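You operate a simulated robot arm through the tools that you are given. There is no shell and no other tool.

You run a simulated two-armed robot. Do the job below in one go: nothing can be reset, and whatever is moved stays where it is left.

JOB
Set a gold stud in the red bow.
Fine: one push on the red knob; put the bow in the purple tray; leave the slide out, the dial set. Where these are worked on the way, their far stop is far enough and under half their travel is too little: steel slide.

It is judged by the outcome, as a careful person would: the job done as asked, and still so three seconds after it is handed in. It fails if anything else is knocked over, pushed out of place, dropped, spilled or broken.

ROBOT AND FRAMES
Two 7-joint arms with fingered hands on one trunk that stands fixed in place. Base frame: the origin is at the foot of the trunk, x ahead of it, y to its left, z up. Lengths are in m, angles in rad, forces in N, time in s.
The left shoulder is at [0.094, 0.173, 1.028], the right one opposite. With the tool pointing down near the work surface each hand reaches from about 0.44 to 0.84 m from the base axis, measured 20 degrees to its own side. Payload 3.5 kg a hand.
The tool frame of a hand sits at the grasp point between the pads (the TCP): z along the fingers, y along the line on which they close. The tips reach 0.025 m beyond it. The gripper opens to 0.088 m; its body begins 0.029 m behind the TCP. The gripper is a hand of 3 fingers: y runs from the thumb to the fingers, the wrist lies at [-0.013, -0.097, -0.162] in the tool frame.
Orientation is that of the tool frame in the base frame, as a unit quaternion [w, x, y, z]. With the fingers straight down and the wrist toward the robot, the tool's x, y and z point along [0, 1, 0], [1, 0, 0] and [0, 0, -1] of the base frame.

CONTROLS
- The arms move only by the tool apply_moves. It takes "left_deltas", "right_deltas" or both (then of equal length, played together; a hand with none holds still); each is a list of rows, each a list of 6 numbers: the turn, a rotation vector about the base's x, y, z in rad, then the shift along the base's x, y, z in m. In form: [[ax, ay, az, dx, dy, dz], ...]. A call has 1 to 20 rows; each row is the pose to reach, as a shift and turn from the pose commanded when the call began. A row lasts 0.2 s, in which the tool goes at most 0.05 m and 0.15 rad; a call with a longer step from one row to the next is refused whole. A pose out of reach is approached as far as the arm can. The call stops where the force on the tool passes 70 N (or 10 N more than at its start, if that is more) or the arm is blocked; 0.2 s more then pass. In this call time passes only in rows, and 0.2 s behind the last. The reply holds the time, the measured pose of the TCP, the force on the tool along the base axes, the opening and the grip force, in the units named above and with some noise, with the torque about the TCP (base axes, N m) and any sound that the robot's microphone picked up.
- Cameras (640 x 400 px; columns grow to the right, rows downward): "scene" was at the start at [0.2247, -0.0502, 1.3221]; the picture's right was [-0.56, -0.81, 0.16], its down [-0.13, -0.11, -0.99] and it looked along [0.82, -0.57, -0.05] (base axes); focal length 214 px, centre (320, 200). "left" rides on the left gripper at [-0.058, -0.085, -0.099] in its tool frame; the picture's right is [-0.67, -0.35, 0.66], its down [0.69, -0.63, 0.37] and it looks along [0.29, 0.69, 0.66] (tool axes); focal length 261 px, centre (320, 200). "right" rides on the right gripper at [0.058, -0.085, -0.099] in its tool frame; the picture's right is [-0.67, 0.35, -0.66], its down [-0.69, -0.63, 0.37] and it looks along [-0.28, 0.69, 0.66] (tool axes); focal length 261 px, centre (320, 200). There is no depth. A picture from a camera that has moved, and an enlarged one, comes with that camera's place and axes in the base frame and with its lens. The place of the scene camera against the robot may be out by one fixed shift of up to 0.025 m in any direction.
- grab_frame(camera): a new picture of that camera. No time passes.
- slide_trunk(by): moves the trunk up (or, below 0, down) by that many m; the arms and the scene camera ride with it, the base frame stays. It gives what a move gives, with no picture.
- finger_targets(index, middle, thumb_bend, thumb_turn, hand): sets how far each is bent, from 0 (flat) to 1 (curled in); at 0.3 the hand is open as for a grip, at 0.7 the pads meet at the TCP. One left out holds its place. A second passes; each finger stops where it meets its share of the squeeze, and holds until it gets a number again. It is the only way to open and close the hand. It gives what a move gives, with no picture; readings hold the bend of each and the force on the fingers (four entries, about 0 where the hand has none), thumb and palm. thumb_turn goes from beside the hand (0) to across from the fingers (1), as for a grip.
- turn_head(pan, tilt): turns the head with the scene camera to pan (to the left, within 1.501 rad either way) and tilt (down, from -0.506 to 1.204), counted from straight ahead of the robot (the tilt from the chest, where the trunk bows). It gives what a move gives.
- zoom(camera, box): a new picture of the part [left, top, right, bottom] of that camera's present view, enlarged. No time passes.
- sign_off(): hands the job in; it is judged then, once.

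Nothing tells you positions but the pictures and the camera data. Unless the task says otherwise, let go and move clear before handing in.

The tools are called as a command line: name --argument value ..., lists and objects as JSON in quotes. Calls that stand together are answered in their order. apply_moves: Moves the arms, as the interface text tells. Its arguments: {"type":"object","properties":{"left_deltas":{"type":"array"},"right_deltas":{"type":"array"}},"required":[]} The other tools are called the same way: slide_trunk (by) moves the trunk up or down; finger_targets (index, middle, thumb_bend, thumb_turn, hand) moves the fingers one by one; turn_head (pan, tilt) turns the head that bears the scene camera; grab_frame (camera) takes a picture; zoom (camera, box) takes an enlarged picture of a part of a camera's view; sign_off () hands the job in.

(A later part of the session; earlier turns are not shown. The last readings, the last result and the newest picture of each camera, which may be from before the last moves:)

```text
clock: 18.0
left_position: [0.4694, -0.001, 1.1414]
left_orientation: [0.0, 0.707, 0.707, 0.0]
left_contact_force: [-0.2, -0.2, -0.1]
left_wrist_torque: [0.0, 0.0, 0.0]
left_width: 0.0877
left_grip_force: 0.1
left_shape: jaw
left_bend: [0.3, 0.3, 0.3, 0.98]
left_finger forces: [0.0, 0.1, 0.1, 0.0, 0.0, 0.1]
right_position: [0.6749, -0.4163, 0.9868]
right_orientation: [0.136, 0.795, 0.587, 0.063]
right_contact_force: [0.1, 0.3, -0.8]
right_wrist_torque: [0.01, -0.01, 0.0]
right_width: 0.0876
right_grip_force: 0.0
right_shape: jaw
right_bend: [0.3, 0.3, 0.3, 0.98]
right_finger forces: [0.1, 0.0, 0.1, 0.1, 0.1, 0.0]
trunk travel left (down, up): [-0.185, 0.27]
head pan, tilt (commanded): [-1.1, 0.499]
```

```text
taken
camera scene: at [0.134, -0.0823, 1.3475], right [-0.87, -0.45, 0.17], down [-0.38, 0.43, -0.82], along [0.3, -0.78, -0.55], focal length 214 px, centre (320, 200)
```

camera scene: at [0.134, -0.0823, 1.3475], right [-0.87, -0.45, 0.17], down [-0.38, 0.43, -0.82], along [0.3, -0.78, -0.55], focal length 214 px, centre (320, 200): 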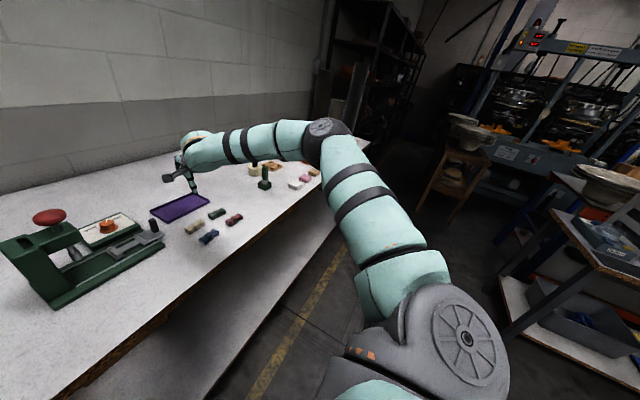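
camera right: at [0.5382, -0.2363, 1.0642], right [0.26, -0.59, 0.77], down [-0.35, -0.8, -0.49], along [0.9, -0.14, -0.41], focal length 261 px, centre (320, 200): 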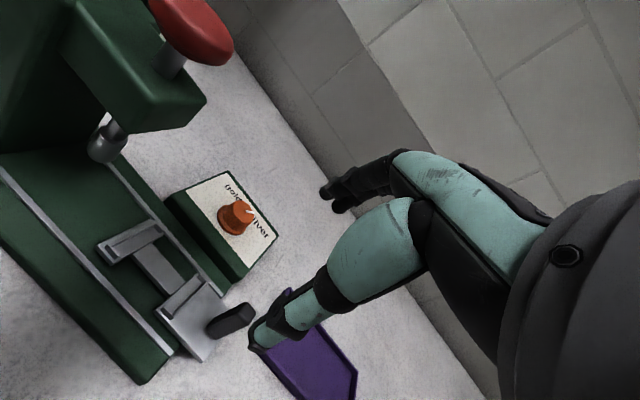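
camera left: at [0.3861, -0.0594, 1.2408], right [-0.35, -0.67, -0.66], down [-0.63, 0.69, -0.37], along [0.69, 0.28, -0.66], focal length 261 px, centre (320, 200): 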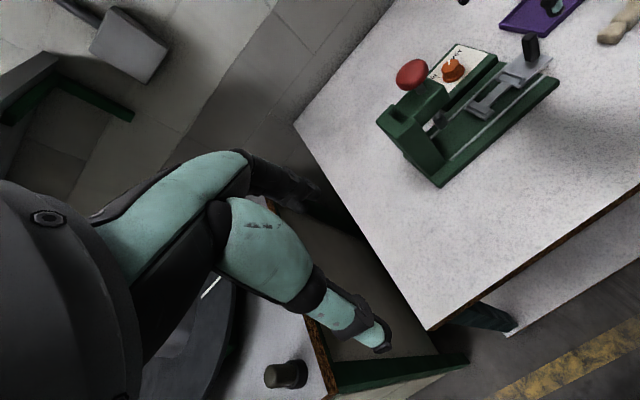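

The elbow is flared out and well bent, so a wrist limit is what stops the hand. Yawing the hand counter-clockwise (in line with the forearm) should relax it; I'll test that here in free space.

apply_moves --right_deltas '[[0, 0, 0.15, 0, 0, 0], [0, 0, 0.3, 0, 0, 0], [0, 0, 0.45, 0, 0, 0], [0, 0, 0.6, 0, 0, 0], [0, 0, 0.75, 0, 0, 0], [0, 0, 0.9, 0, 0, 0], [0, 0, 0.95, 0.03, 0, 0], [0, 0, 0.95, 0.06, 0, -0.02], [0, 0, 0.95, 0.09, 0, -0.03]]'

grab_frame --camera "scene"

```text
clock: 20.0
left_position: [0.4691, -0.0009, 1.1407]
left_orientation: [0.001, 0.707, 0.708, -0.001]
left_contact_force: [0.3, -0.3, -0.4]
left_wrist_torque: [0.01, -0.02, -0.01]
left_width: 0.0875
left_grip_force: 0.0
left_shape: jaw
left_bend: [0.3, 0.3, 0.3, 0.98]
left_finger forces: [0.0, 0.0, 0.0, 0.0, 0.0, 0.1]
right_position: [0.6316, -0.3436, 1.0371]
right_orientation: [0.092, 0.44, 0.886, 0.116]
right_contact_force: [-0.6, 0.5, 0.2]
right_wrist_torque: [0.01, -0.02, 0.01]
right_width: 0.088
right_grip_force: 0.0
right_shape: jaw
right_bend: [0.3, 0.3, 0.3, 0.98]
right_finger forces: [0.0, 0.0, 0.0, 0.0, 0.0, 0.1]
right hand out of reach, approached as far as the arm can: row 4, 5, 6, 7, 8, 9
trunk travel left (down, up): [-0.185, 0.27]
head pan, tilt (commanded): [-1.1, 0.499]
```

```text
taken
camera scene: at [0.134, -0.0823, 1.3475], right [-0.87, -0.45, 0.17], down [-0.38, 0.43, -0.82], along [0.3, -0.78, -0.55], focal length 214 px, centre (320, 200)
```

scene: 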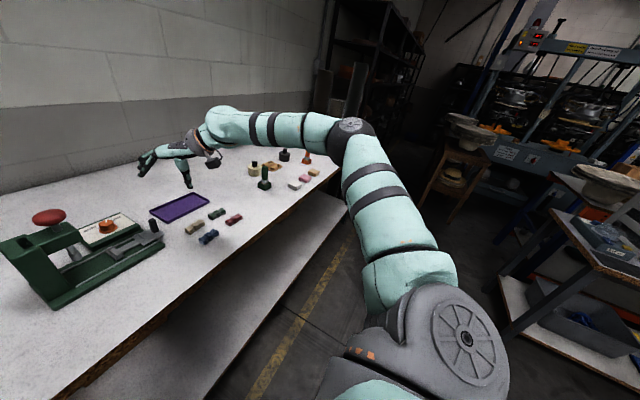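

Wrist angle seems to be what limits reach here. I'll retract, restore a plain tool-down pose, then return the trunk to its starting height where the stated 0.84 m reach near the surface should hold.

apply_moves --right_deltas '[[-0.007, 0.06, -0.129, -0.022, -0.007, -0.007], [-0.014, 0.12, -0.258, -0.044, -0.014, -0.015], [-0.021, 0.18, -0.386, -0.066, -0.021, -0.022], [-0.028, 0.24, -0.515, -0.088, -0.028, -0.03], [-0.035, 0.3, -0.644, -0.11, -0.036, -0.037]]'

slide_trunk --by -0.06

grab_frame --camera "scene"

```text
clock: 21.2
left_position: [0.4682, -0.0008, 1.1414]
left_orientation: [0.0, 0.707, 0.708, -0.001]
left_contact_force: [0.0, 0.3, -0.4]
left_wrist_torque: [0.02, -0.02, 0.0]
left_width: 0.0875
left_grip_force: 0.0
left_shape: jaw
left_bend: [0.3, 0.3, 0.3, 0.98]
left_finger forces: [0.0, 0.0, 0.1, 0.1, 0.1, 0.0]
right_position: [0.517, -0.3785, 0.9969]
right_orientation: [0.001, 0.707, 0.707, 0.001]
right_contact_force: [0.3, 0.0, 0.0]
right_wrist_torque: [0.0, 0.0, -0.02]
right_width: 0.0879
right_grip_force: 0.1
right_shape: jaw
right_bend: [0.3, 0.3, 0.3, 0.98]
right_finger forces: [0.0, 0.0, 0.0, 0.0, 0.0, 0.0]
trunk travel left (down, up): [-0.185, 0.27]
head pan, tilt (commanded): [-1.1, 0.499]
```

```text
clock: 22.2
left_position: [0.4692, -0.0002, 1.0826]
left_orientation: [0.002, 0.708, 0.707, 0.001]
left_contact_force: [0.9, -0.8, -0.1]
left_wrist_torque: [0.01, 0.03, 0.0]
left_width: 0.0876
left_grip_force: 0.1
left_shape: jaw
left_bend: [0.3, 0.3, 0.3, 0.98]
left_finger forces: [0.0, 0.0, 0.0, 0.0, 0.0, 0.0]
right_position: [0.5167, -0.379, 0.9375]
right_orientation: [0.001, 0.706, 0.708, 0.003]
right_contact_force: [-0.2, -0.5, 0.0]
right_wrist_torque: [0.01, -0.01, -0.03]
right_width: 0.0881
right_grip_force: 0.1
right_shape: jaw
right_bend: [0.3, 0.3, 0.3, 0.98]
right_finger forces: [0.0, 0.0, 0.0, 0.0, 0.1, 0.1]
trunk travel left (down, up): [-0.125, 0.33]
head pan, tilt (commanded): [-1.1, 0.499]
```

```text
taken
camera scene: at [0.1806, -0.0822, 1.2699], right [-0.86, -0.45, 0.25], down [-0.45, 0.43, -0.78], along [0.25, -0.78, -0.57], focal length 214 px, centre (320, 200)
```

scene: 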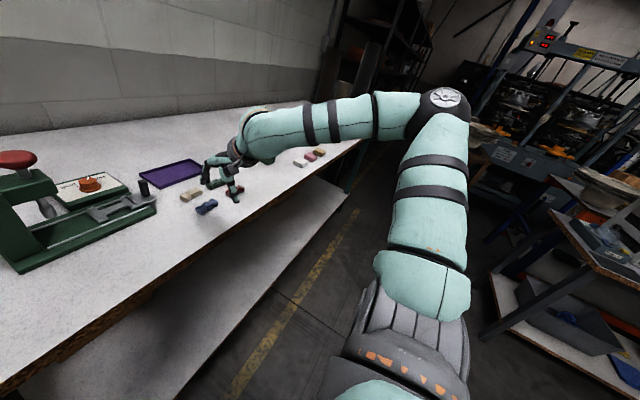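

The trunk is back at its start height with the right hand tool-down at (0.517, -0.379, 0.94), clear above the bows. I'll extend forward at z≈0.92 over the tray to find the true reach.

apply_moves --right_deltas '[[0, 0, 0, 0.04, 0, 0], [0, 0, 0, 0.08, 0, -0.01], [0, 0, 0, 0.12, 0, -0.02], [0, 0, 0, 0.16, 0, -0.02], [0, 0, 0, 0.2, 0, -0.02], [0, 0, 0, 0.24, 0, -0.02]]'

grab_frame --camera "scene"

```text
clock: 23.6
left_position: [0.4691, -0.0009, 1.0809]
left_orientation: [0.001, 0.706, 0.708, 0.0]
left_contact_force: [-0.1, -0.4, 0.0]
left_wrist_torque: [0.0, -0.02, 0.02]
left_width: 0.0877
left_grip_force: 0.0
left_shape: jaw
left_bend: [0.3, 0.3, 0.3, 0.98]
left_finger forces: [0.0, 0.0, 0.0, 0.1, 0.0, 0.0]
right_position: [0.6906, -0.3839, 0.9263]
right_orientation: [0.001, 0.707, 0.707, 0.003]
right_contact_force: [-0.4, -1.0, 0.2]
right_wrist_torque: [0.02, -0.02, 0.05]
right_width: 0.088
right_grip_force: 0.1
right_shape: jaw
right_bend: [0.3, 0.3, 0.3, 0.98]
right_finger forces: [0.0, 0.0, 0.0, 0.1, 0.0, 0.0]
right hand out of reach, approached as far as the arm can: row 5, 6
trunk travel left (down, up): [-0.125, 0.33]
head pan, tilt (commanded): [-1.1, 0.499]
```

```text
taken
camera scene: at [0.1811, -0.082, 1.2698], right [-0.86, -0.45, 0.25], down [-0.46, 0.43, -0.78], along [0.25, -0.78, -0.57], focal length 214 px, centre (320, 200)
```

scene: 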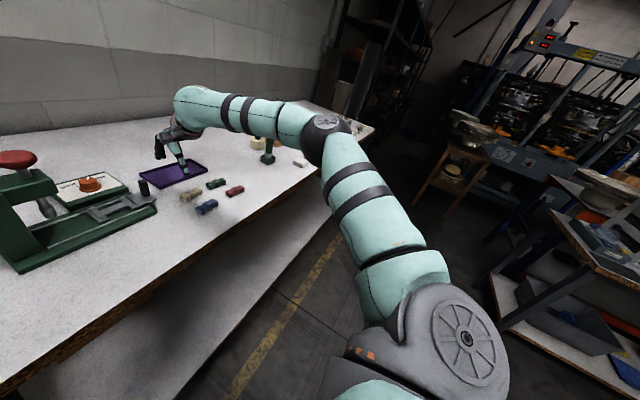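

At the start height the tool-down reach ends near (0.69, -0.38, 0.926). Lower TCP relative to the shoulder gives more reach, so I'll retract slightly, raise the trunk 0.09, and probe tool-down again.

apply_moves --right_deltas '[[0, 0, 0, -0.04, 0, 0], [0, 0, 0, -0.08, 0, 0]]'

slide_trunk --by 0.09

apply_moves --right_deltas '[[0, 0, 0, 0, 0, -0.045], [0, 0, 0, 0, 0, -0.09], [0, 0, 0, 0.04, 0, -0.09], [0, 0, 0, 0.08, 0, -0.09], [0, 0, 0, 0.12, 0, -0.09], [0, 0, 0, 0.16, 0, -0.09], [0, 0, 0, 0.2, 0, -0.09]]'

grab_frame --camera "scene"

```text
clock: 24.2
left_position: [0.4693, -0.0008, 1.081]
left_orientation: [0.001, 0.706, 0.708, 0.0]
left_contact_force: [-0.5, 0.7, 0.2]
left_wrist_torque: [0.02, -0.01, 0.01]
left_width: 0.0876
left_grip_force: 0.0
left_shape: jaw
left_bend: [0.3, 0.3, 0.3, 0.98]
left_finger forces: [0.0, 0.0, 0.1, 0.1, 0.0, 0.1]
right_position: [0.609, -0.3847, 0.9248]
right_orientation: [0.001, 0.706, 0.708, 0.003]
right_contact_force: [0.7, -0.2, 0.7]
right_wrist_torque: [-0.02, -0.02, 0.03]
right_width: 0.088
right_grip_force: 0.1
right_shape: jaw
right_bend: [0.3, 0.3, 0.3, 0.98]
right_finger forces: [0.1, 0.1, 0.0, 0.0, 0.0, 0.1]
trunk travel left (down, up): [-0.125, 0.33]
head pan, tilt (commanded): [-1.1, 0.499]
```

```text
clock: 25.5
left_position: [0.4694, -0.0029, 1.1691]
left_orientation: [0.0, 0.708, 0.706, 0.0]
left_contact_force: [0.1, -0.8, 0.3]
left_wrist_torque: [0.01, 0.03, 0.05]
left_width: 0.0877
left_grip_force: 0.0
left_shape: jaw
left_bend: [0.3, 0.3, 0.3, 0.98]
left_finger forces: [0.0, 0.1, 0.1, 0.0, 0.0, 0.1]
right_position: [0.6084, -0.384, 1.0144]
right_orientation: [0.0, 0.707, 0.707, 0.001]
right_contact_force: [0.3, 0.3, 0.5]
right_wrist_torque: [-0.02, 0.02, -0.01]
right_width: 0.0878
right_grip_force: 0.0
right_shape: jaw
right_bend: [0.3, 0.3, 0.3, 0.98]
right_finger forces: [0.0, 0.0, 0.0, 0.0, 0.1, 0.1]
trunk travel left (down, up): [-0.215, 0.24]
head pan, tilt (commanded): [-1.1, 0.499]
```

```text
clock: 27.1
left_position: [0.4694, 0.0002, 1.1708]
left_orientation: [0.001, 0.707, 0.707, -0.001]
left_contact_force: [0.6, -0.5, 0.2]
left_wrist_torque: [0.01, 0.0, 0.0]
left_width: 0.0877
left_grip_force: 0.0
left_shape: jaw
left_bend: [0.3, 0.3, 0.3, 0.98]
left_finger forces: [0.0, 0.1, 0.1, 0.0, 0.1, 0.0]
right_position: [0.6228, -0.3963, 0.9847]
right_orientation: [0.0, 0.706, 0.708, 0.001]
right_contact_force: [-0.7, 0.5, 0.0]
right_wrist_torque: [0.04, -0.01, -0.02]
right_width: 0.0881
right_grip_force: 0.0
right_shape: jaw
right_bend: [0.3, 0.3, 0.3, 0.98]
right_finger forces: [0.1, 0.1, 0.0, 0.1, 0.0, 0.0]
right hand out of reach, approached as far as the arm can: row 2, 3, 4, 5, 6, 7
trunk travel left (down, up): [-0.215, 0.24]
head pan, tilt (commanded): [-1.1, 0.499]
```

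```text
taken
camera scene: at [0.1133, -0.0824, 1.3834], right [-0.88, -0.45, 0.14], down [-0.35, 0.43, -0.83], along [0.32, -0.78, -0.53], focal length 214 px, centre (320, 200)
```

scene: 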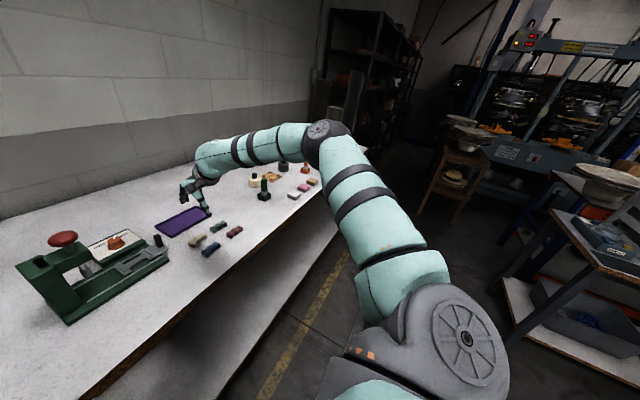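

Raising the trunk made reach worse, so distance from the shoulder is what limits it; lowering the trunk bows the chest forward and should bring the shoulders closer. I'll raise both hands first so nothing gets near the bench, then lower the trunk.

apply_moves --left_deltas '[[0, 0, 0, 0, 0, 0.03], [0, 0, 0, 0, 0, 0.06], [0, 0, 0, 0, 0, 0.09], [0, 0, 0, 0, 0, 0.1], [0, 0, 0, 0, 0, 0.1]]' --right_deltas '[[0, 0, 0, -0.03, 0.01, 0.03], [0, 0, 0, -0.06, 0.01, 0.07], [0, 0, 0, -0.07, 0.01, 0.11], [0, 0, 0, -0.07, 0.01, 0.15], [0, 0, 0, -0.07, 0.01, 0.18]]'

slide_trunk --by -0.19

grab_frame --camera "scene"

```text
clock: 28.3
left_position: [0.4698, -0.0001, 1.2702]
left_orientation: [0.001, 0.708, 0.707, 0.0]
left_contact_force: [-0.2, -0.1, -0.6]
left_wrist_torque: [0.0, 0.0, 0.01]
left_width: 0.0876
left_grip_force: 0.0
left_shape: jaw
left_bend: [0.3, 0.3, 0.3, 0.98]
left_finger forces: [0.0, 0.0, 0.2, 0.0, 0.0, 0.0]
right_position: [0.5518, -0.3884, 1.1707]
right_orientation: [0.001, 0.707, 0.708, 0.003]
right_contact_force: [-0.2, -0.2, 1.1]
right_wrist_torque: [0.0, 0.0, -0.01]
right_width: 0.0878
right_grip_force: 0.0
right_shape: jaw
right_bend: [0.3, 0.3, 0.3, 0.98]
right_finger forces: [0.0, 0.1, 0.1, 0.0, 0.0, 0.0]
trunk travel left (down, up): [-0.215, 0.24]
head pan, tilt (commanded): [-1.1, 0.499]
```

```text
clock: 30.4
left_position: [0.4685, -0.0012, 1.0819]
left_orientation: [0.001, 0.708, 0.707, 0.001]
left_contact_force: [0.0, -0.6, 0.2]
left_wrist_torque: [-0.06, -0.05, -0.03]
left_width: 0.0877
left_grip_force: 0.2
left_shape: jaw
left_bend: [0.3, 0.3, 0.3, 0.98]
left_finger forces: [0.0, 0.0, 0.1, 0.0, 0.1, 0.0]
right_position: [0.5518, -0.3874, 0.9845]
right_orientation: [0.001, 0.706, 0.708, 0.002]
right_contact_force: [-0.2, 0.1, 0.8]
right_wrist_torque: [0.01, -0.05, -0.01]
right_width: 0.0876
right_grip_force: 0.0
right_shape: jaw
right_bend: [0.3, 0.3, 0.3, 0.98]
right_finger forces: [0.0, 0.1, 0.0, 0.0, 0.0, 0.0]
trunk travel left (down, up): [-0.025, 0.43]
head pan, tilt (commanded): [-1.1, 0.499]
```

```text
taken
camera scene: at [0.2743, -0.0823, 1.1189], right [-0.79, -0.45, 0.41], down [-0.6, 0.43, -0.68], along [0.13, -0.78, -0.61], focal length 214 px, centre (320, 200)
```

scene: 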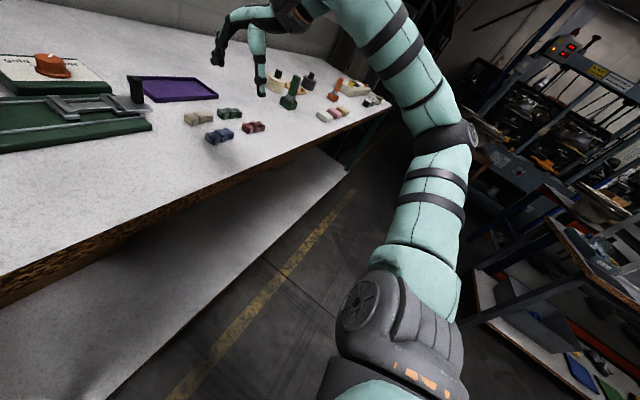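

The trunk is now low with the chest bowed further forward. I'll try the move to above the dial again with a forward tilt of 0.3.

apply_moves --right_deltas '[[0, -0.05, 0, 0.035, 0.02, 0.0], [0, -0.1, 0, 0.07, 0.04, 0.0], [0, -0.15, 0, 0.105, 0.065, 0.0], [0, -0.2, 0, 0.14, 0.09, -0.01], [0, -0.25, 0, 0.175, 0.12, -0.02], [0, -0.3, 0, 0.205, 0.15, -0.03]]'

grab_frame --camera "scene"

grab_frame --camera "right"

```text
clock: 31.8
left_position: [0.4702, -0.0014, 1.0812]
left_orientation: [0.0, 0.707, 0.707, 0.0]
left_contact_force: [-0.5, -0.4, -0.3]
left_wrist_torque: [-0.01, 0.01, 0.01]
left_width: 0.0875
left_grip_force: 0.0
left_shape: jaw
left_bend: [0.3, 0.3, 0.3, 0.98]
left_finger forces: [0.0, 0.0, 0.0, 0.0, 0.0, 0.0]
right_position: [0.7538, -0.2544, 0.9558]
right_orientation: [0.103, 0.7, 0.699, 0.104]
right_contact_force: [0.3, 0.4, 0.6]
right_wrist_torque: [0.06, 0.02, 0.02]
right_width: 0.0876
right_grip_force: 0.0
right_shape: jaw
right_bend: [0.3, 0.3, 0.3, 0.98]
right_finger forces: [0.1, 0.1, 0.1, 0.0, 0.0, 0.1]
right hand out of reach, approached as far as the arm can: row 6
trunk travel left (down, up): [-0.025, 0.43]
head pan, tilt (commanded): [-1.1, 0.499]
```

```text
taken
camera scene: at [0.2763, -0.0829, 1.1179], right [-0.79, -0.45, 0.41], down [-0.6, 0.43, -0.68], along [0.13, -0.78, -0.61], focal length 214 px, centre (320, 200)
```

scene: 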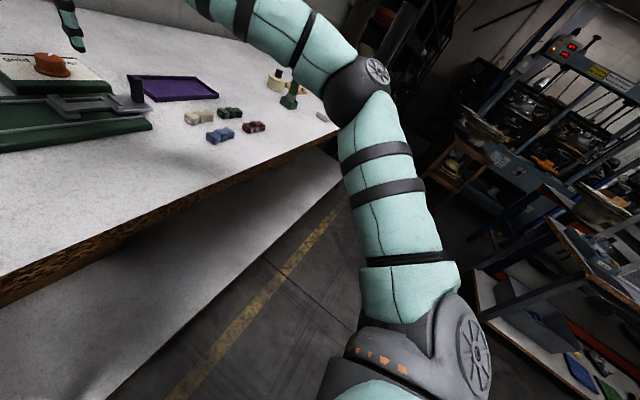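

```text
taken
camera right: at [0.6418, -0.1958, 1.0252], right [0.14, -0.67, 0.73], down [-0.5, -0.68, -0.53], along [0.85, -0.29, -0.43], focal length 261 px, centre (320, 200)
```

right: 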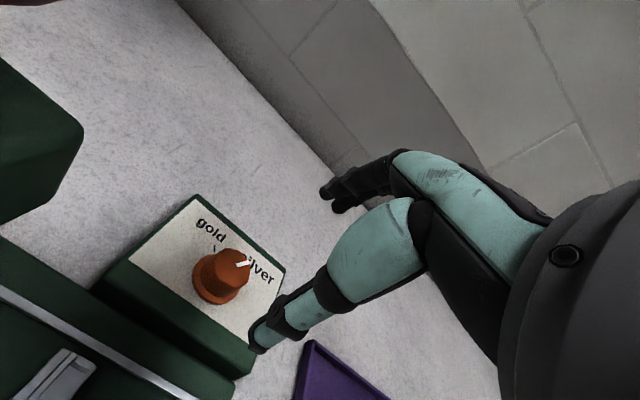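

The low trunk works: the hand is now above the dial at (0.754, -0.254, 0.956). The dial centre measures about (0.758, -0.236); I'll align y and descend part way, then check.

apply_moves --right_deltas '[[0, 0, 0, 0.0, 0.01, -0.015], [0, 0, 0, 0.001, 0.0185, -0.03]]'

grab_frame --camera "right"

turn_head --pan -0.3 --tilt 0.35

grab_frame --camera "scene"

grab_frame --camera "left"

```text
clock: 32.4
left_position: [0.4701, -0.0011, 1.0808]
left_orientation: [0.0, 0.708, 0.706, 0.0]
left_contact_force: [0.3, 0.0, -0.8]
left_wrist_torque: [-0.03, -0.02, -0.03]
left_width: 0.0877
left_grip_force: 0.0
left_shape: jaw
left_bend: [0.3, 0.3, 0.3, 0.98]
left_finger forces: [0.1, 0.0, 0.0, 0.1, 0.0, 0.0]
right_position: [0.7518, -0.2394, 0.9275]
right_orientation: [0.107, 0.699, 0.699, 0.107]
right_contact_force: [-0.3, 0.3, 0.5]
right_wrist_torque: [0.02, 0.03, -0.05]
right_width: 0.088
right_grip_force: 0.0
right_shape: jaw
right_bend: [0.3, 0.3, 0.3, 0.98]
right_finger forces: [0.0, 0.1, 0.0, 0.0, 0.1, 0.0]
right hand out of reach, approached as far as the arm can: row 2
trunk travel left (down, up): [-0.025, 0.43]
head pan, tilt (commanded): [-1.1, 0.499]
```

```text
taken
camera right: at [0.6401, -0.1816, 0.9967], right [0.14, -0.67, 0.73], down [-0.49, -0.69, -0.54], along [0.86, -0.28, -0.42], focal length 261 px, centre (320, 200)
```

right: 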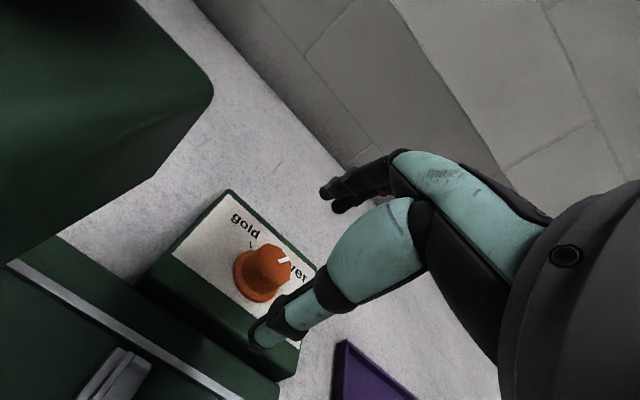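

```text
clock: 33.5
left_position: [0.4705, -0.0009, 1.0809]
left_orientation: [0.001, 0.707, 0.707, -0.001]
left_contact_force: [-0.3, 0.8, 0.1]
left_wrist_torque: [0.02, -0.01, 0.05]
left_width: 0.0877
left_grip_force: 0.1
left_shape: jaw
left_bend: [0.3, 0.3, 0.3, 0.98]
left_finger forces: [0.1, 0.0, 0.0, 0.1, 0.0, 0.0]
right_position: [0.7517, -0.2402, 0.9271]
right_orientation: [0.106, 0.698, 0.7, 0.108]
right_contact_force: [-0.7, -0.3, -0.8]
right_wrist_torque: [0.01, -0.02, 0.01]
right_width: 0.088
right_grip_force: 0.0
right_shape: jaw
right_bend: [0.3, 0.3, 0.3, 0.98]
right_finger forces: [0.0, 0.0, 0.0, 0.0, 0.0, 0.0]
trunk travel left (down, up): [-0.025, 0.43]
head pan, tilt (commanded): [-0.3, 0.351]
```

```text
taken
camera scene: at [0.3239, -0.0289, 1.1084], right [-0.26, -0.95, 0.14], down [-0.73, 0.1, -0.68], along [0.64, -0.28, -0.72], focal length 214 px, centre (320, 200)
```

scene: 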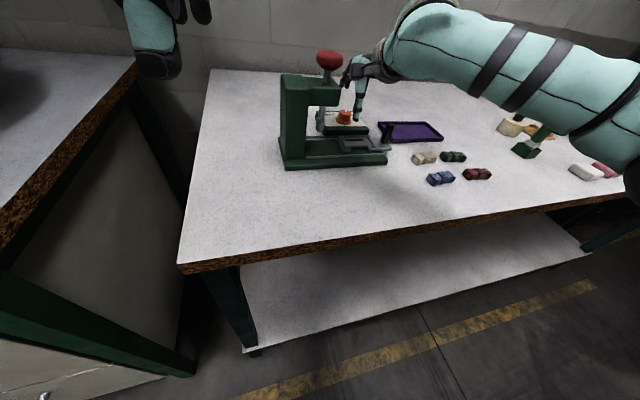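

```text
taken
camera left: at [0.3858, -0.0591, 1.1809], right [-0.35, -0.67, -0.65], down [-0.63, 0.69, -0.37], along [0.69, 0.28, -0.66], focal length 261 px, centre (320, 200)
```

left: 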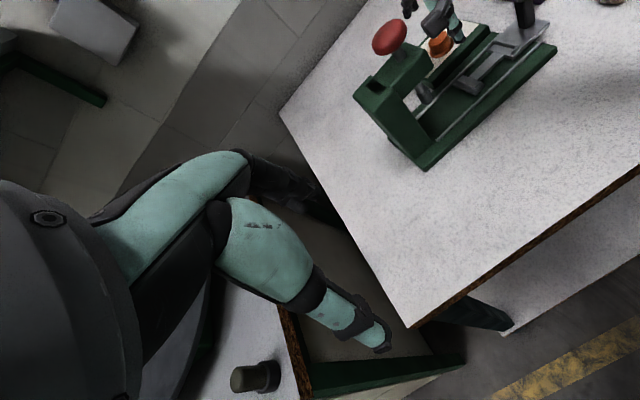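

The hand is right over the knob, with the knob centre near (0.7555, -0.2355). I'll descend the last 27 mm and look before closing.

apply_moves --right_deltas '[[0, 0, 0, 0.0, 0.003, -0.014], [0, 0, 0, 0.0, 0.005, -0.027]]'

grab_frame --camera "right"

zoom --camera "left" --box '[370, 0, 570, 125]'

zoom --camera "scene" --box '[270, 40, 410, 170]'

```text
clock: 34.1
left_position: [0.4701, -0.0002, 1.08]
left_orientation: [0.0, 0.707, 0.707, 0.0]
left_contact_force: [-0.1, 0.2, 0.3]
left_wrist_torque: [-0.02, -0.01, -0.01]
left_width: 0.0879
left_grip_force: 0.0
left_shape: jaw
left_bend: [0.3, 0.3, 0.3, 0.98]
left_finger forces: [0.1, 0.0, 0.0, 0.0, 0.1, 0.0]
right_position: [0.7532, -0.2343, 0.9001]
right_orientation: [0.107, 0.698, 0.7, 0.107]
right_contact_force: [0.2, 0.2, -1.0]
right_wrist_torque: [0.0, -0.03, 0.04]
right_width: 0.0879
right_grip_force: 0.1
right_shape: jaw
right_bend: [0.3, 0.3, 0.3, 0.98]
right_finger forces: [0.0, 0.0, 0.1, 0.0, 0.0, 0.1]
trunk travel left (down, up): [-0.025, 0.43]
head pan, tilt (commanded): [-0.3, 0.351]
```

```text
taken
camera right: at [0.6399, -0.1768, 0.9699], right [0.14, -0.67, 0.73], down [-0.49, -0.69, -0.54], along [0.86, -0.28, -0.42], focal length 261 px, centre (320, 200)
```

right: 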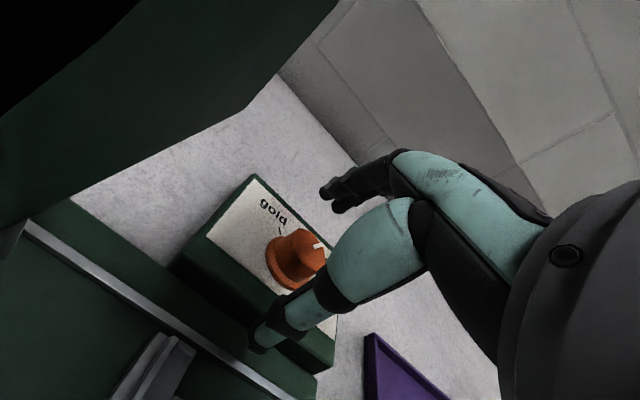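

```text
3.20 times, centred on (470, 62) of left
camera zoom: at [0.3861, -0.0592, 1.1807], right [-0.35, -0.67, -0.65], down [-0.63, 0.69, -0.37], along [0.69, 0.28, -0.66], focal length 834 px, centre (-160, 640)
```

zoom: 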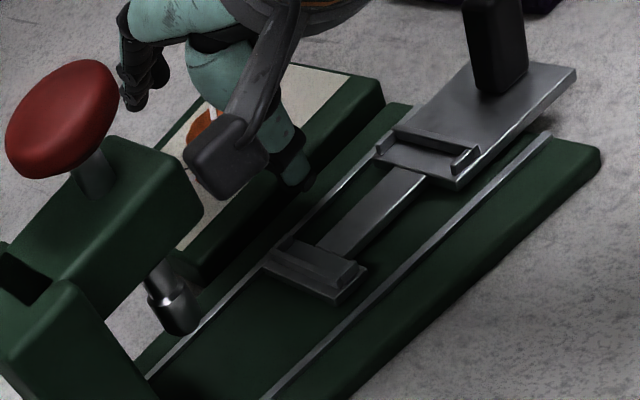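

```text
3.08 times, centred on (340, 105) of scene
camera zoom: at [0.3242, -0.0289, 1.1083], right [-0.26, -0.96, 0.14], down [-0.73, 0.1, -0.68], along [0.64, -0.28, -0.72], focal length 660 px, centre (258, 492)
```

zoom: 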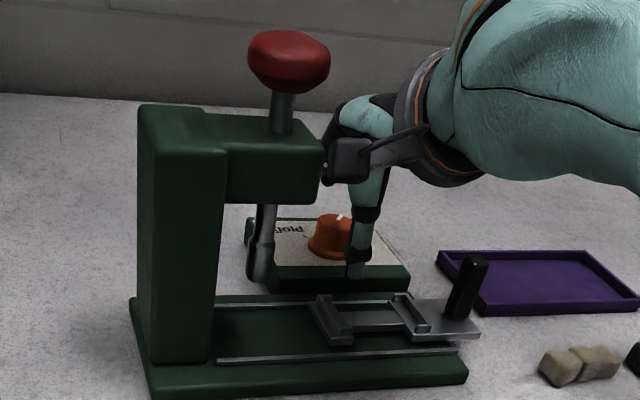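

The camera block on the right hand is uncomfortably close to the press head, though no contact force shows. I'll yaw the hand counter-clockwise by 0.3 in place (fingers open around the knob), which swings the block away.

apply_moves --right_deltas '[[0, 0, 0.1, 0, 0, 0], [0, 0, 0.2, 0, 0, 0], [0, 0, 0.3, 0.0, -0.001, 0]]'

grab_frame --camera "right"

zoom --camera "left" --box '[370, 0, 570, 125]'

zoom --camera "scene" --box '[270, 40, 410, 170]'

```text
clock: 34.9
left_position: [0.4707, -0.0016, 1.081]
left_orientation: [0.0, 0.707, 0.707, 0.0]
left_contact_force: [0.1, -0.6, -0.5]
left_wrist_torque: [0.0, 0.01, 0.0]
left_width: 0.0878
left_grip_force: 0.0
left_shape: jaw
left_bend: [0.3, 0.3, 0.3, 0.98]
left_finger forces: [0.0, 0.0, 0.0, 0.0, 0.0, 0.0]
right_position: [0.7532, -0.2355, 0.9015]
right_orientation: [0.09, 0.586, 0.796, 0.122]
right_contact_force: [-0.4, 0.4, -1.0]
right_wrist_torque: [0.02, 0.01, -0.03]
right_width: 0.088
right_grip_force: 0.1
right_shape: jaw
right_bend: [0.3, 0.3, 0.3, 0.98]
right_finger forces: [0.0, 0.0, 0.0, 0.0, 0.0, 0.0]
trunk travel left (down, up): [-0.025, 0.43]
head pan, tilt (commanded): [-0.3, 0.351]
```

```text
taken
camera right: at [0.6272, -0.2129, 0.9704], right [0.33, -0.6, 0.73], down [-0.26, -0.8, -0.54], along [0.91, -0.02, -0.42], focal length 261 px, centre (320, 200)
```

right: 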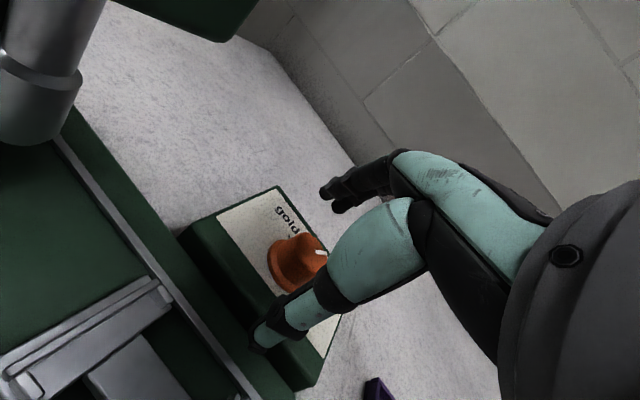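

```text
3.20 times, centred on (470, 62) of left
camera zoom: at [0.3859, -0.0593, 1.1808], right [-0.35, -0.67, -0.66], down [-0.63, 0.69, -0.37], along [0.69, 0.28, -0.66], focal length 834 px, centre (-160, 640)
```

zoom: 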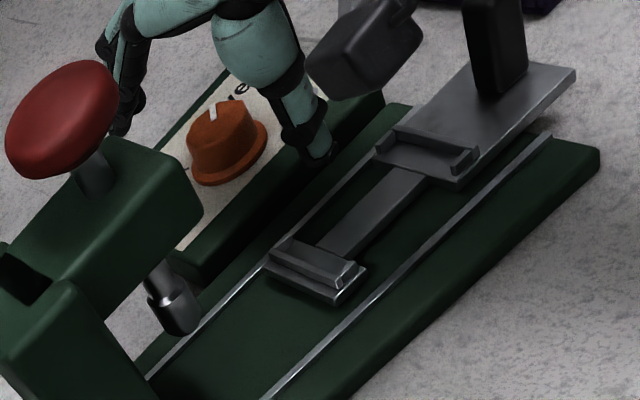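

```text
3.08 times, centred on (340, 105) of scene
camera zoom: at [0.324, -0.029, 1.1084], right [-0.26, -0.96, 0.14], down [-0.73, 0.1, -0.68], along [0.64, -0.28, -0.72], focal length 660 px, centre (258, 492)
```

zoom: 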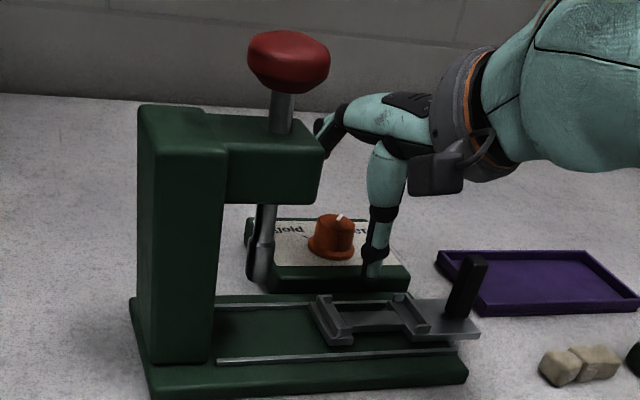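

The knob now sits between the thumb and fingers with the block clear. I'll nudge the hand 4 mm back to centre it and then close gently.

apply_moves --right_deltas '[[0, 0, 0, -0.004, -0.002, -0.003]]'

finger_targets --hand "right" --index 0.55 --middle 0.55 --thumb_bend 0.55

zoom --camera "left" --box '[370, 0, 570, 125]'

grab_frame --camera "right"

```text
clock: 35.3
left_position: [0.4694, -0.0021, 1.0816]
left_orientation: [0.0, 0.707, 0.707, -0.001]
left_contact_force: [0.6, -0.8, 0.2]
left_wrist_torque: [0.01, 0.02, -0.01]
left_width: 0.087
left_grip_force: 0.1
left_shape: jaw
left_bend: [0.3, 0.3, 0.3, 0.98]
left_finger forces: [0.0, 0.0, 0.1, 0.0, 0.0, 0.0]
right_position: [0.748, -0.2372, 0.8994]
right_orientation: [0.09, 0.585, 0.796, 0.124]
right_contact_force: [-0.6, 0.0, 0.4]
right_wrist_torque: [0.01, 0.01, -0.01]
right_width: 0.0879
right_grip_force: 0.1
right_shape: jaw
right_bend: [0.3, 0.3, 0.3, 0.98]
right_finger forces: [0.0, 0.1, 0.1, 0.0, 0.1, 0.0]
trunk travel left (down, up): [-0.025, 0.43]
head pan, tilt (commanded): [-0.3, 0.351]
```

```text
clock: 36.3
left_position: [0.4691, -0.0001, 1.0801]
left_orientation: [0.0, 0.708, 0.707, 0.0]
left_contact_force: [0.2, -0.1, 0.3]
left_wrist_torque: [0.03, -0.01, 0.0]
left_width: 0.0876
left_grip_force: 0.0
left_shape: jaw
left_bend: [0.3, 0.3, 0.3, 0.98]
left_finger forces: [0.0, 0.0, 0.0, 0.0, 0.1, 0.1]
right_position: [0.7472, -0.2389, 0.9002]
right_orientation: [0.09, 0.586, 0.796, 0.122]
right_contact_force: [1.5, -0.2, 0.8]
right_wrist_torque: [0.01, -0.05, 0.0]
right_width: 0.0322
right_grip_force: 1.5
right_shape: fingers
right_bend: [0.54, 0.53, 0.55, 0.98]
right_finger forces: [0.5, 1.6, 0.1, 0.1, 0.0, 0.0]
trunk travel left (down, up): [-0.025, 0.43]
head pan, tilt (commanded): [-0.3, 0.351]
```

```text
3.20 times, centred on (470, 62) of left
camera zoom: at [0.3861, -0.059, 1.1808], right [-0.35, -0.67, -0.65], down [-0.63, 0.69, -0.37], along [0.69, 0.28, -0.66], focal length 834 px, centre (-160, 640)
```

zoom: 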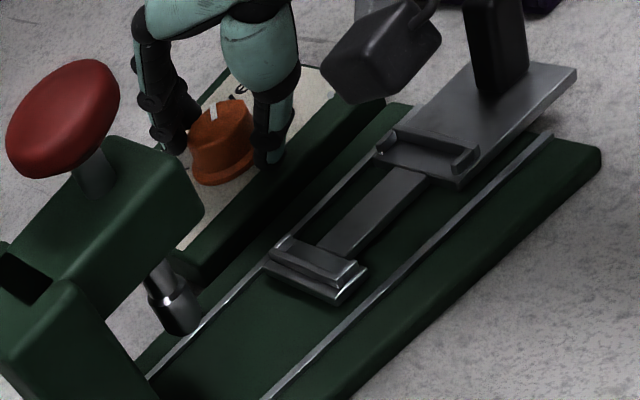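

```text
taken
camera right: at [0.6234, -0.2144, 0.968], right [0.33, -0.6, 0.73], down [-0.27, -0.8, -0.54], along [0.91, -0.02, -0.42], focal length 261 px, centre (320, 200)
```

right: 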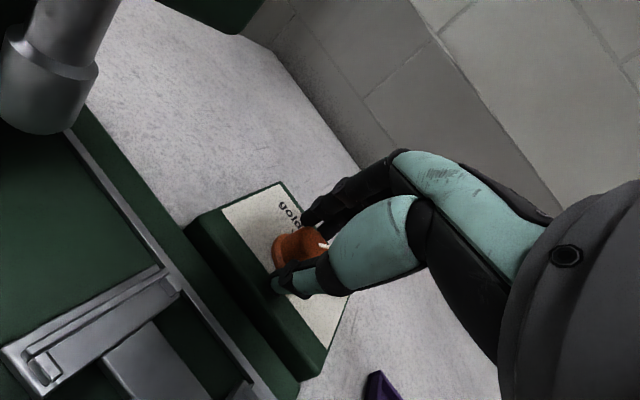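

The fingers now touch the knob lightly. I'll zoom to check centring before squeezing.

zoom --camera "right" --box '[240, 160, 400, 320]'

zoom --camera "left" --box '[405, 0, 475, 65]'

zoom --camera "scene" --box '[320, 70, 380, 130]'

```text
2.50 times, centred on (320, 240) of right
camera zoom: at [0.6234, -0.2144, 0.968], right [0.33, -0.6, 0.73], down [-0.27, -0.8, -0.54], along [0.91, -0.02, -0.42], focal length 652 px, centre (320, 100)
```

zoom: 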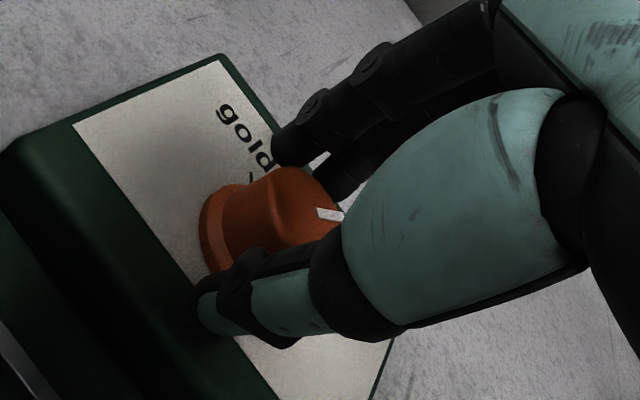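

```text
6.15 times, centred on (440, 32) of left
camera zoom: at [0.3861, -0.059, 1.1808], right [-0.35, -0.67, -0.65], down [-0.63, 0.69, -0.37], along [0.69, 0.28, -0.66], focal length 1604 px, centre (-418, 1231)
```

zoom: 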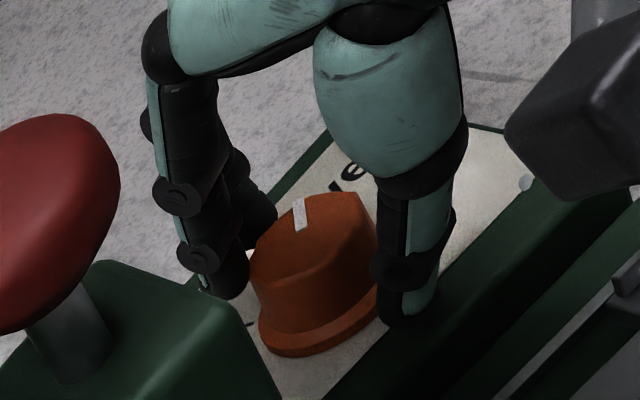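

```text
6.67 times, centred on (350, 100) of scene
camera zoom: at [0.3242, -0.0287, 1.1083], right [-0.26, -0.96, 0.14], down [-0.73, 0.1, -0.68], along [0.64, -0.28, -0.72], focal length 1430 px, centre (120, 867)
```

zoom: 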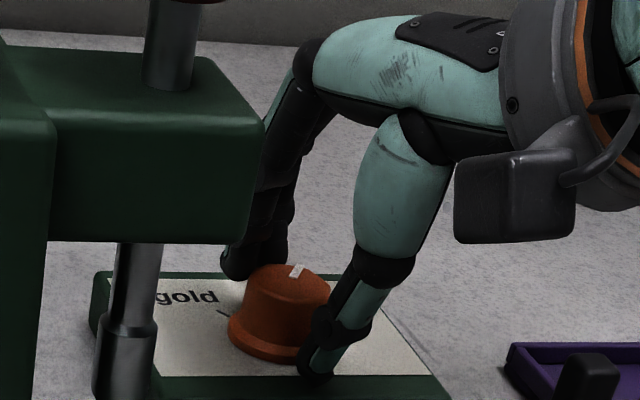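

The knob is within about 2 mm of the grip axis. I'll squeeze it now.

finger_targets --hand "right" --index 0.66 --middle 0.66 --thumb_bend 0.66

zoom --camera "left" --box '[405, 0, 475, 65]'

```text
clock: 37.3
left_position: [0.4694, 0.0005, 1.0803]
left_orientation: [0.002, 0.707, 0.707, 0.0]
left_contact_force: [0.6, 0.1, 0.2]
left_wrist_torque: [-0.01, -0.01, 0.01]
left_width: 0.0879
left_grip_force: 0.1
left_shape: jaw
left_bend: [0.3, 0.3, 0.3, 0.98]
left_finger forces: [0.1, 0.0, 0.0, 0.0, 0.0, 0.1]
right_position: [0.7495, -0.2365, 0.8988]
right_orientation: [0.089, 0.586, 0.796, 0.122]
right_contact_force: [12.1, 6.0, 5.2]
right_wrist_torque: [0.1, -0.36, 0.12]
right_width: 0.0156
right_grip_force: 6.6
right_shape: fingers
right_bend: [0.58, 0.57, 0.66, 0.98]
right_finger forces: [5.3, 7.9, 0.1, 0.0, 0.0, 0.0]
trunk travel left (down, up): [-0.025, 0.43]
head pan, tilt (commanded): [-0.3, 0.351]
```

```text
6.15 times, centred on (440, 32) of left
camera zoom: at [0.387, -0.0578, 1.1806], right [-0.35, -0.67, -0.65], down [-0.63, 0.69, -0.37], along [0.69, 0.28, -0.66], focal length 1604 px, centre (-418, 1231)
```

zoom: 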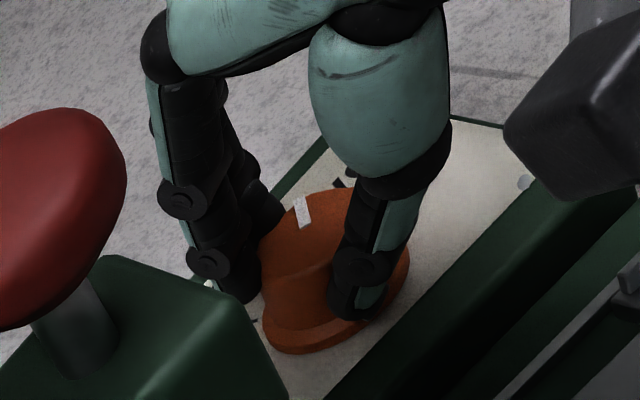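

The two fingers press the knob, but the thumb reads no force. I'll look closer to see where the thumb is.

zoom --camera "right" --box '[240, 160, 400, 320]'

zoom --camera "scene" --box '[320, 70, 380, 130]'

```text
2.50 times, centred on (320, 240) of right
camera zoom: at [0.6242, -0.2132, 0.968], right [0.33, -0.6, 0.73], down [-0.27, -0.8, -0.54], along [0.91, -0.02, -0.42], focal length 652 px, centre (320, 100)
```

zoom: 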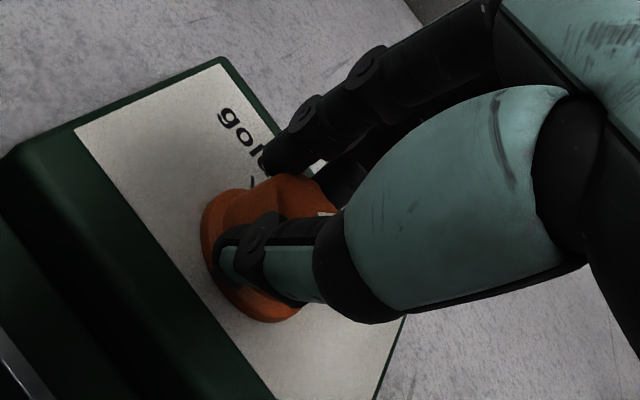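

```text
6.67 times, centred on (350, 100) of scene
camera zoom: at [0.325, -0.0276, 1.1081], right [-0.26, -0.96, 0.14], down [-0.73, 0.1, -0.68], along [0.64, -0.28, -0.72], focal length 1430 px, centre (120, 867)
```

zoom: 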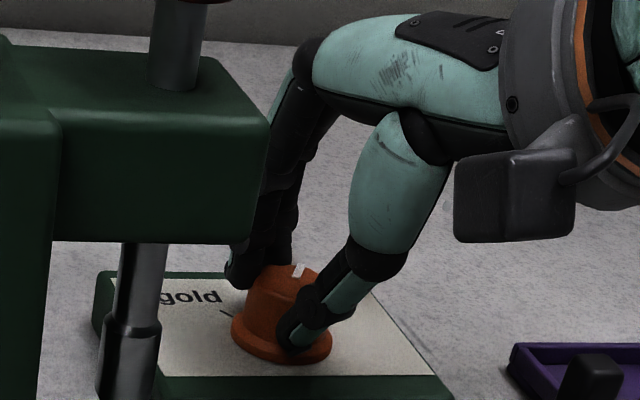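

The thumb is just at the knob but not yet pressing. I'll close the thumb further.

finger_targets --hand "right" --thumb_bend 0.8

zoom --camera "right" --box '[240, 160, 400, 320]'

```text
clock: 38.3
left_position: [0.4695, 0.0002, 1.081]
left_orientation: [0.001, 0.707, 0.707, -0.001]
left_contact_force: [0.2, 0.2, 0.2]
left_wrist_torque: [-0.03, 0.0, 0.03]
left_width: 0.0875
left_grip_force: 0.1
left_shape: jaw
left_bend: [0.3, 0.3, 0.3, 0.98]
left_finger forces: [0.0, 0.1, 0.1, 0.1, 0.0, 0.0]
right_position: [0.7478, -0.2377, 0.8983]
right_orientation: [0.089, 0.587, 0.796, 0.121]
right_contact_force: [3.7, 3.8, 0.5]
right_wrist_torque: [0.03, -0.12, 0.13]
right_width: 0.0097
right_grip_force: 10.5
right_shape: fingers
right_bend: [0.58, 0.57, 0.73, 0.96]
right_finger forces: [5.4, 7.4, 0.0, 0.1, 7.9, 0.1]
trunk travel left (down, up): [-0.025, 0.43]
head pan, tilt (commanded): [-0.3, 0.351]
```

```text
2.50 times, centred on (320, 240) of right
camera zoom: at [0.6235, -0.214, 0.9678], right [0.33, -0.6, 0.73], down [-0.27, -0.8, -0.54], along [0.91, -0.02, -0.42], focal length 652 px, centre (320, 100)
```

zoom: 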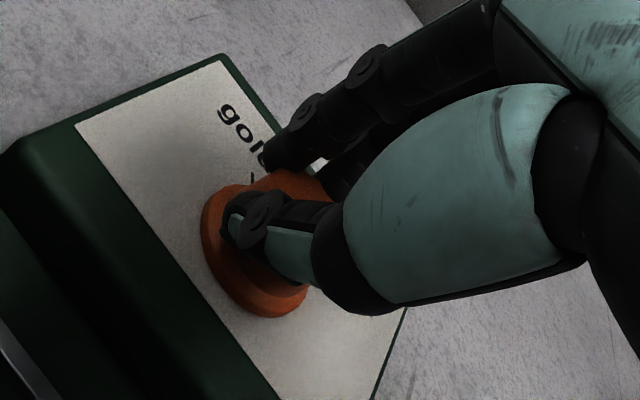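

All three digits now grip the knob (~8–13 N). I'll turn it counter-clockwise (towards gold) about its axis in small steps by 0.5 rad.

apply_moves --right_deltas '[[0, 0, 0.1, 0.0003, -0.0007, 0], [0, 0, 0.2, 0.0006, -0.0014, 0], [0, 0, 0.3, 0.0011, -0.0021, 0], [0, 0, 0.4, 0.0016, -0.0027, 0], [0, 0, 0.5, 0.0021, -0.0033, 0]]'

zoom --camera "left" --box '[405, 0, 475, 65]'

zoom --camera "scene" --box '[320, 70, 380, 130]'

```text
clock: 39.5
left_position: [0.4679, -0.0003, 1.0826]
left_orientation: [0.001, 0.707, 0.707, 0.0]
left_contact_force: [0.9, 1.0, 0.1]
left_wrist_torque: [0.02, -0.03, 0.0]
left_width: 0.0875
left_grip_force: 0.0
left_shape: jaw
left_bend: [0.3, 0.3, 0.3, 0.98]
left_finger forces: [0.1, 0.0, 0.0, 0.0, 0.0, 0.0]
right_position: [0.7423, -0.2398, 0.9006]
right_orientation: [0.057, 0.369, 0.917, 0.141]
right_contact_force: [5.2, 7.3, 6.3]
right_wrist_torque: [0.21, -0.25, 0.12]
right_width: 0.0002
right_grip_force: 5.7
right_shape: fingers
right_bend: [0.63, 0.55, 0.79, 0.97]
right_finger forces: [0.1, 10.4, 0.0, 0.1, 0.0, 0.1]
right hand out of reach, approached as far as the arm can: row 5
trunk travel left (down, up): [-0.025, 0.43]
head pan, tilt (commanded): [-0.3, 0.351]
```

```text
6.15 times, centred on (440, 32) of left
camera zoom: at [0.3845, -0.058, 1.1818], right [-0.35, -0.67, -0.65], down [-0.63, 0.69, -0.37], along [0.7, 0.28, -0.66], focal length 1604 px, centre (-418, 1231)
```

zoom: 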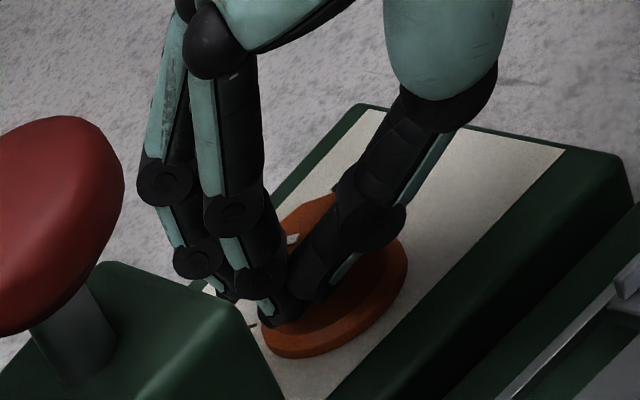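

```text
6.67 times, centred on (350, 100) of scene
camera zoom: at [0.3228, -0.0278, 1.1092], right [-0.26, -0.96, 0.14], down [-0.72, 0.1, -0.68], along [0.64, -0.28, -0.72], focal length 1430 px, centre (120, 867)
```

zoom: 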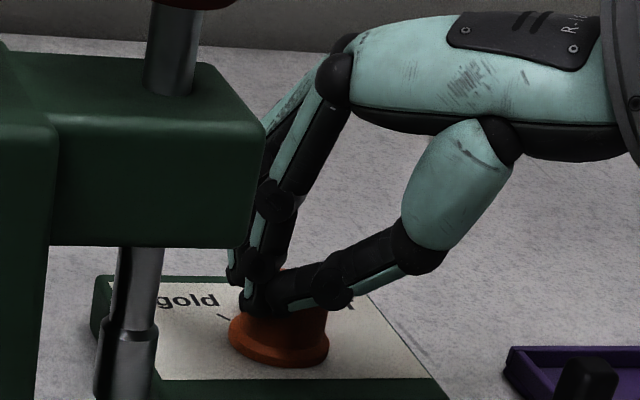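

The thumb slipped over the knob as reach ran out. I'll open the hand and check how far the dial turned.

finger_targets --hand "right" --index 0.35 --middle 0.35 --thumb_bend 0.35

zoom --camera "left" --box '[405, 0, 475, 65]'

zoom --camera "scene" --box '[320, 70, 380, 130]'

grab_frame --camera "right"

```text
clock: 40.5
left_position: [0.4682, 0.0008, 1.0802]
left_orientation: [0.001, 0.707, 0.707, -0.001]
left_contact_force: [0.7, -0.3, 0.3]
left_wrist_torque: [0.03, -0.02, 0.01]
left_width: 0.0876
left_grip_force: 0.1
left_shape: jaw
left_bend: [0.3, 0.3, 0.3, 0.98]
left_finger forces: [0.0, 0.0, 0.1, 0.0, 0.0, 0.0]
right_position: [0.7427, -0.2425, 0.8985]
right_orientation: [0.057, 0.371, 0.916, 0.14]
right_contact_force: [-0.1, -0.4, 1.2]
right_wrist_torque: [0.01, 0.02, -0.02]
right_width: 0.074
right_grip_force: 0.0
right_shape: fingers
right_bend: [0.35, 0.35, 0.35, 0.98]
right_finger forces: [0.0, 0.0, 0.1, 0.1, 0.1, 0.0]
trunk travel left (down, up): [-0.025, 0.43]
head pan, tilt (commanded): [-0.3, 0.351]
```

```text
6.15 times, centred on (440, 32) of left
camera zoom: at [0.3857, -0.0591, 1.1809], right [-0.35, -0.67, -0.66], down [-0.63, 0.69, -0.37], along [0.69, 0.28, -0.66], focal length 1604 px, centre (-418, 1231)
```

zoom: 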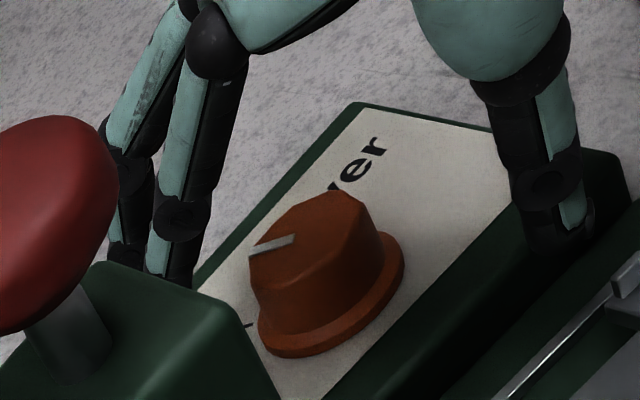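

```text
6.67 times, centred on (350, 100) of scene
camera zoom: at [0.3238, -0.0288, 1.1084], right [-0.26, -0.96, 0.14], down [-0.73, 0.1, -0.68], along [0.64, -0.28, -0.72], focal length 1430 px, centre (120, 867)
```

zoom: 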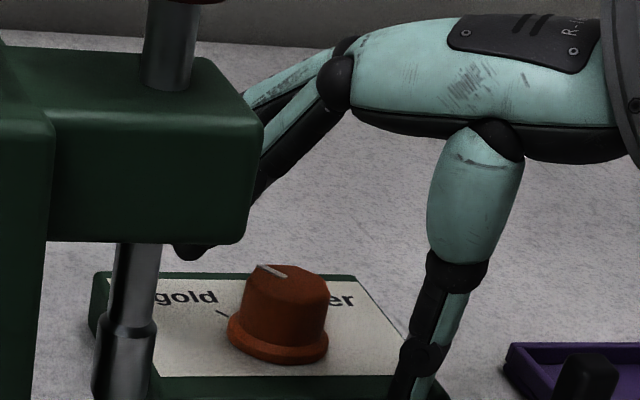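

```text
taken
camera right: at [0.6224, -0.2809, 0.9672], right [0.58, -0.37, 0.73], down [0.15, -0.83, -0.54], along [0.8, 0.42, -0.42], focal length 261 px, centre (320, 200)
```

right: 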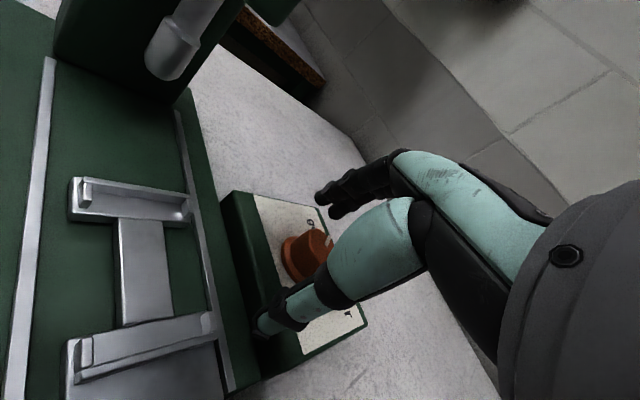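

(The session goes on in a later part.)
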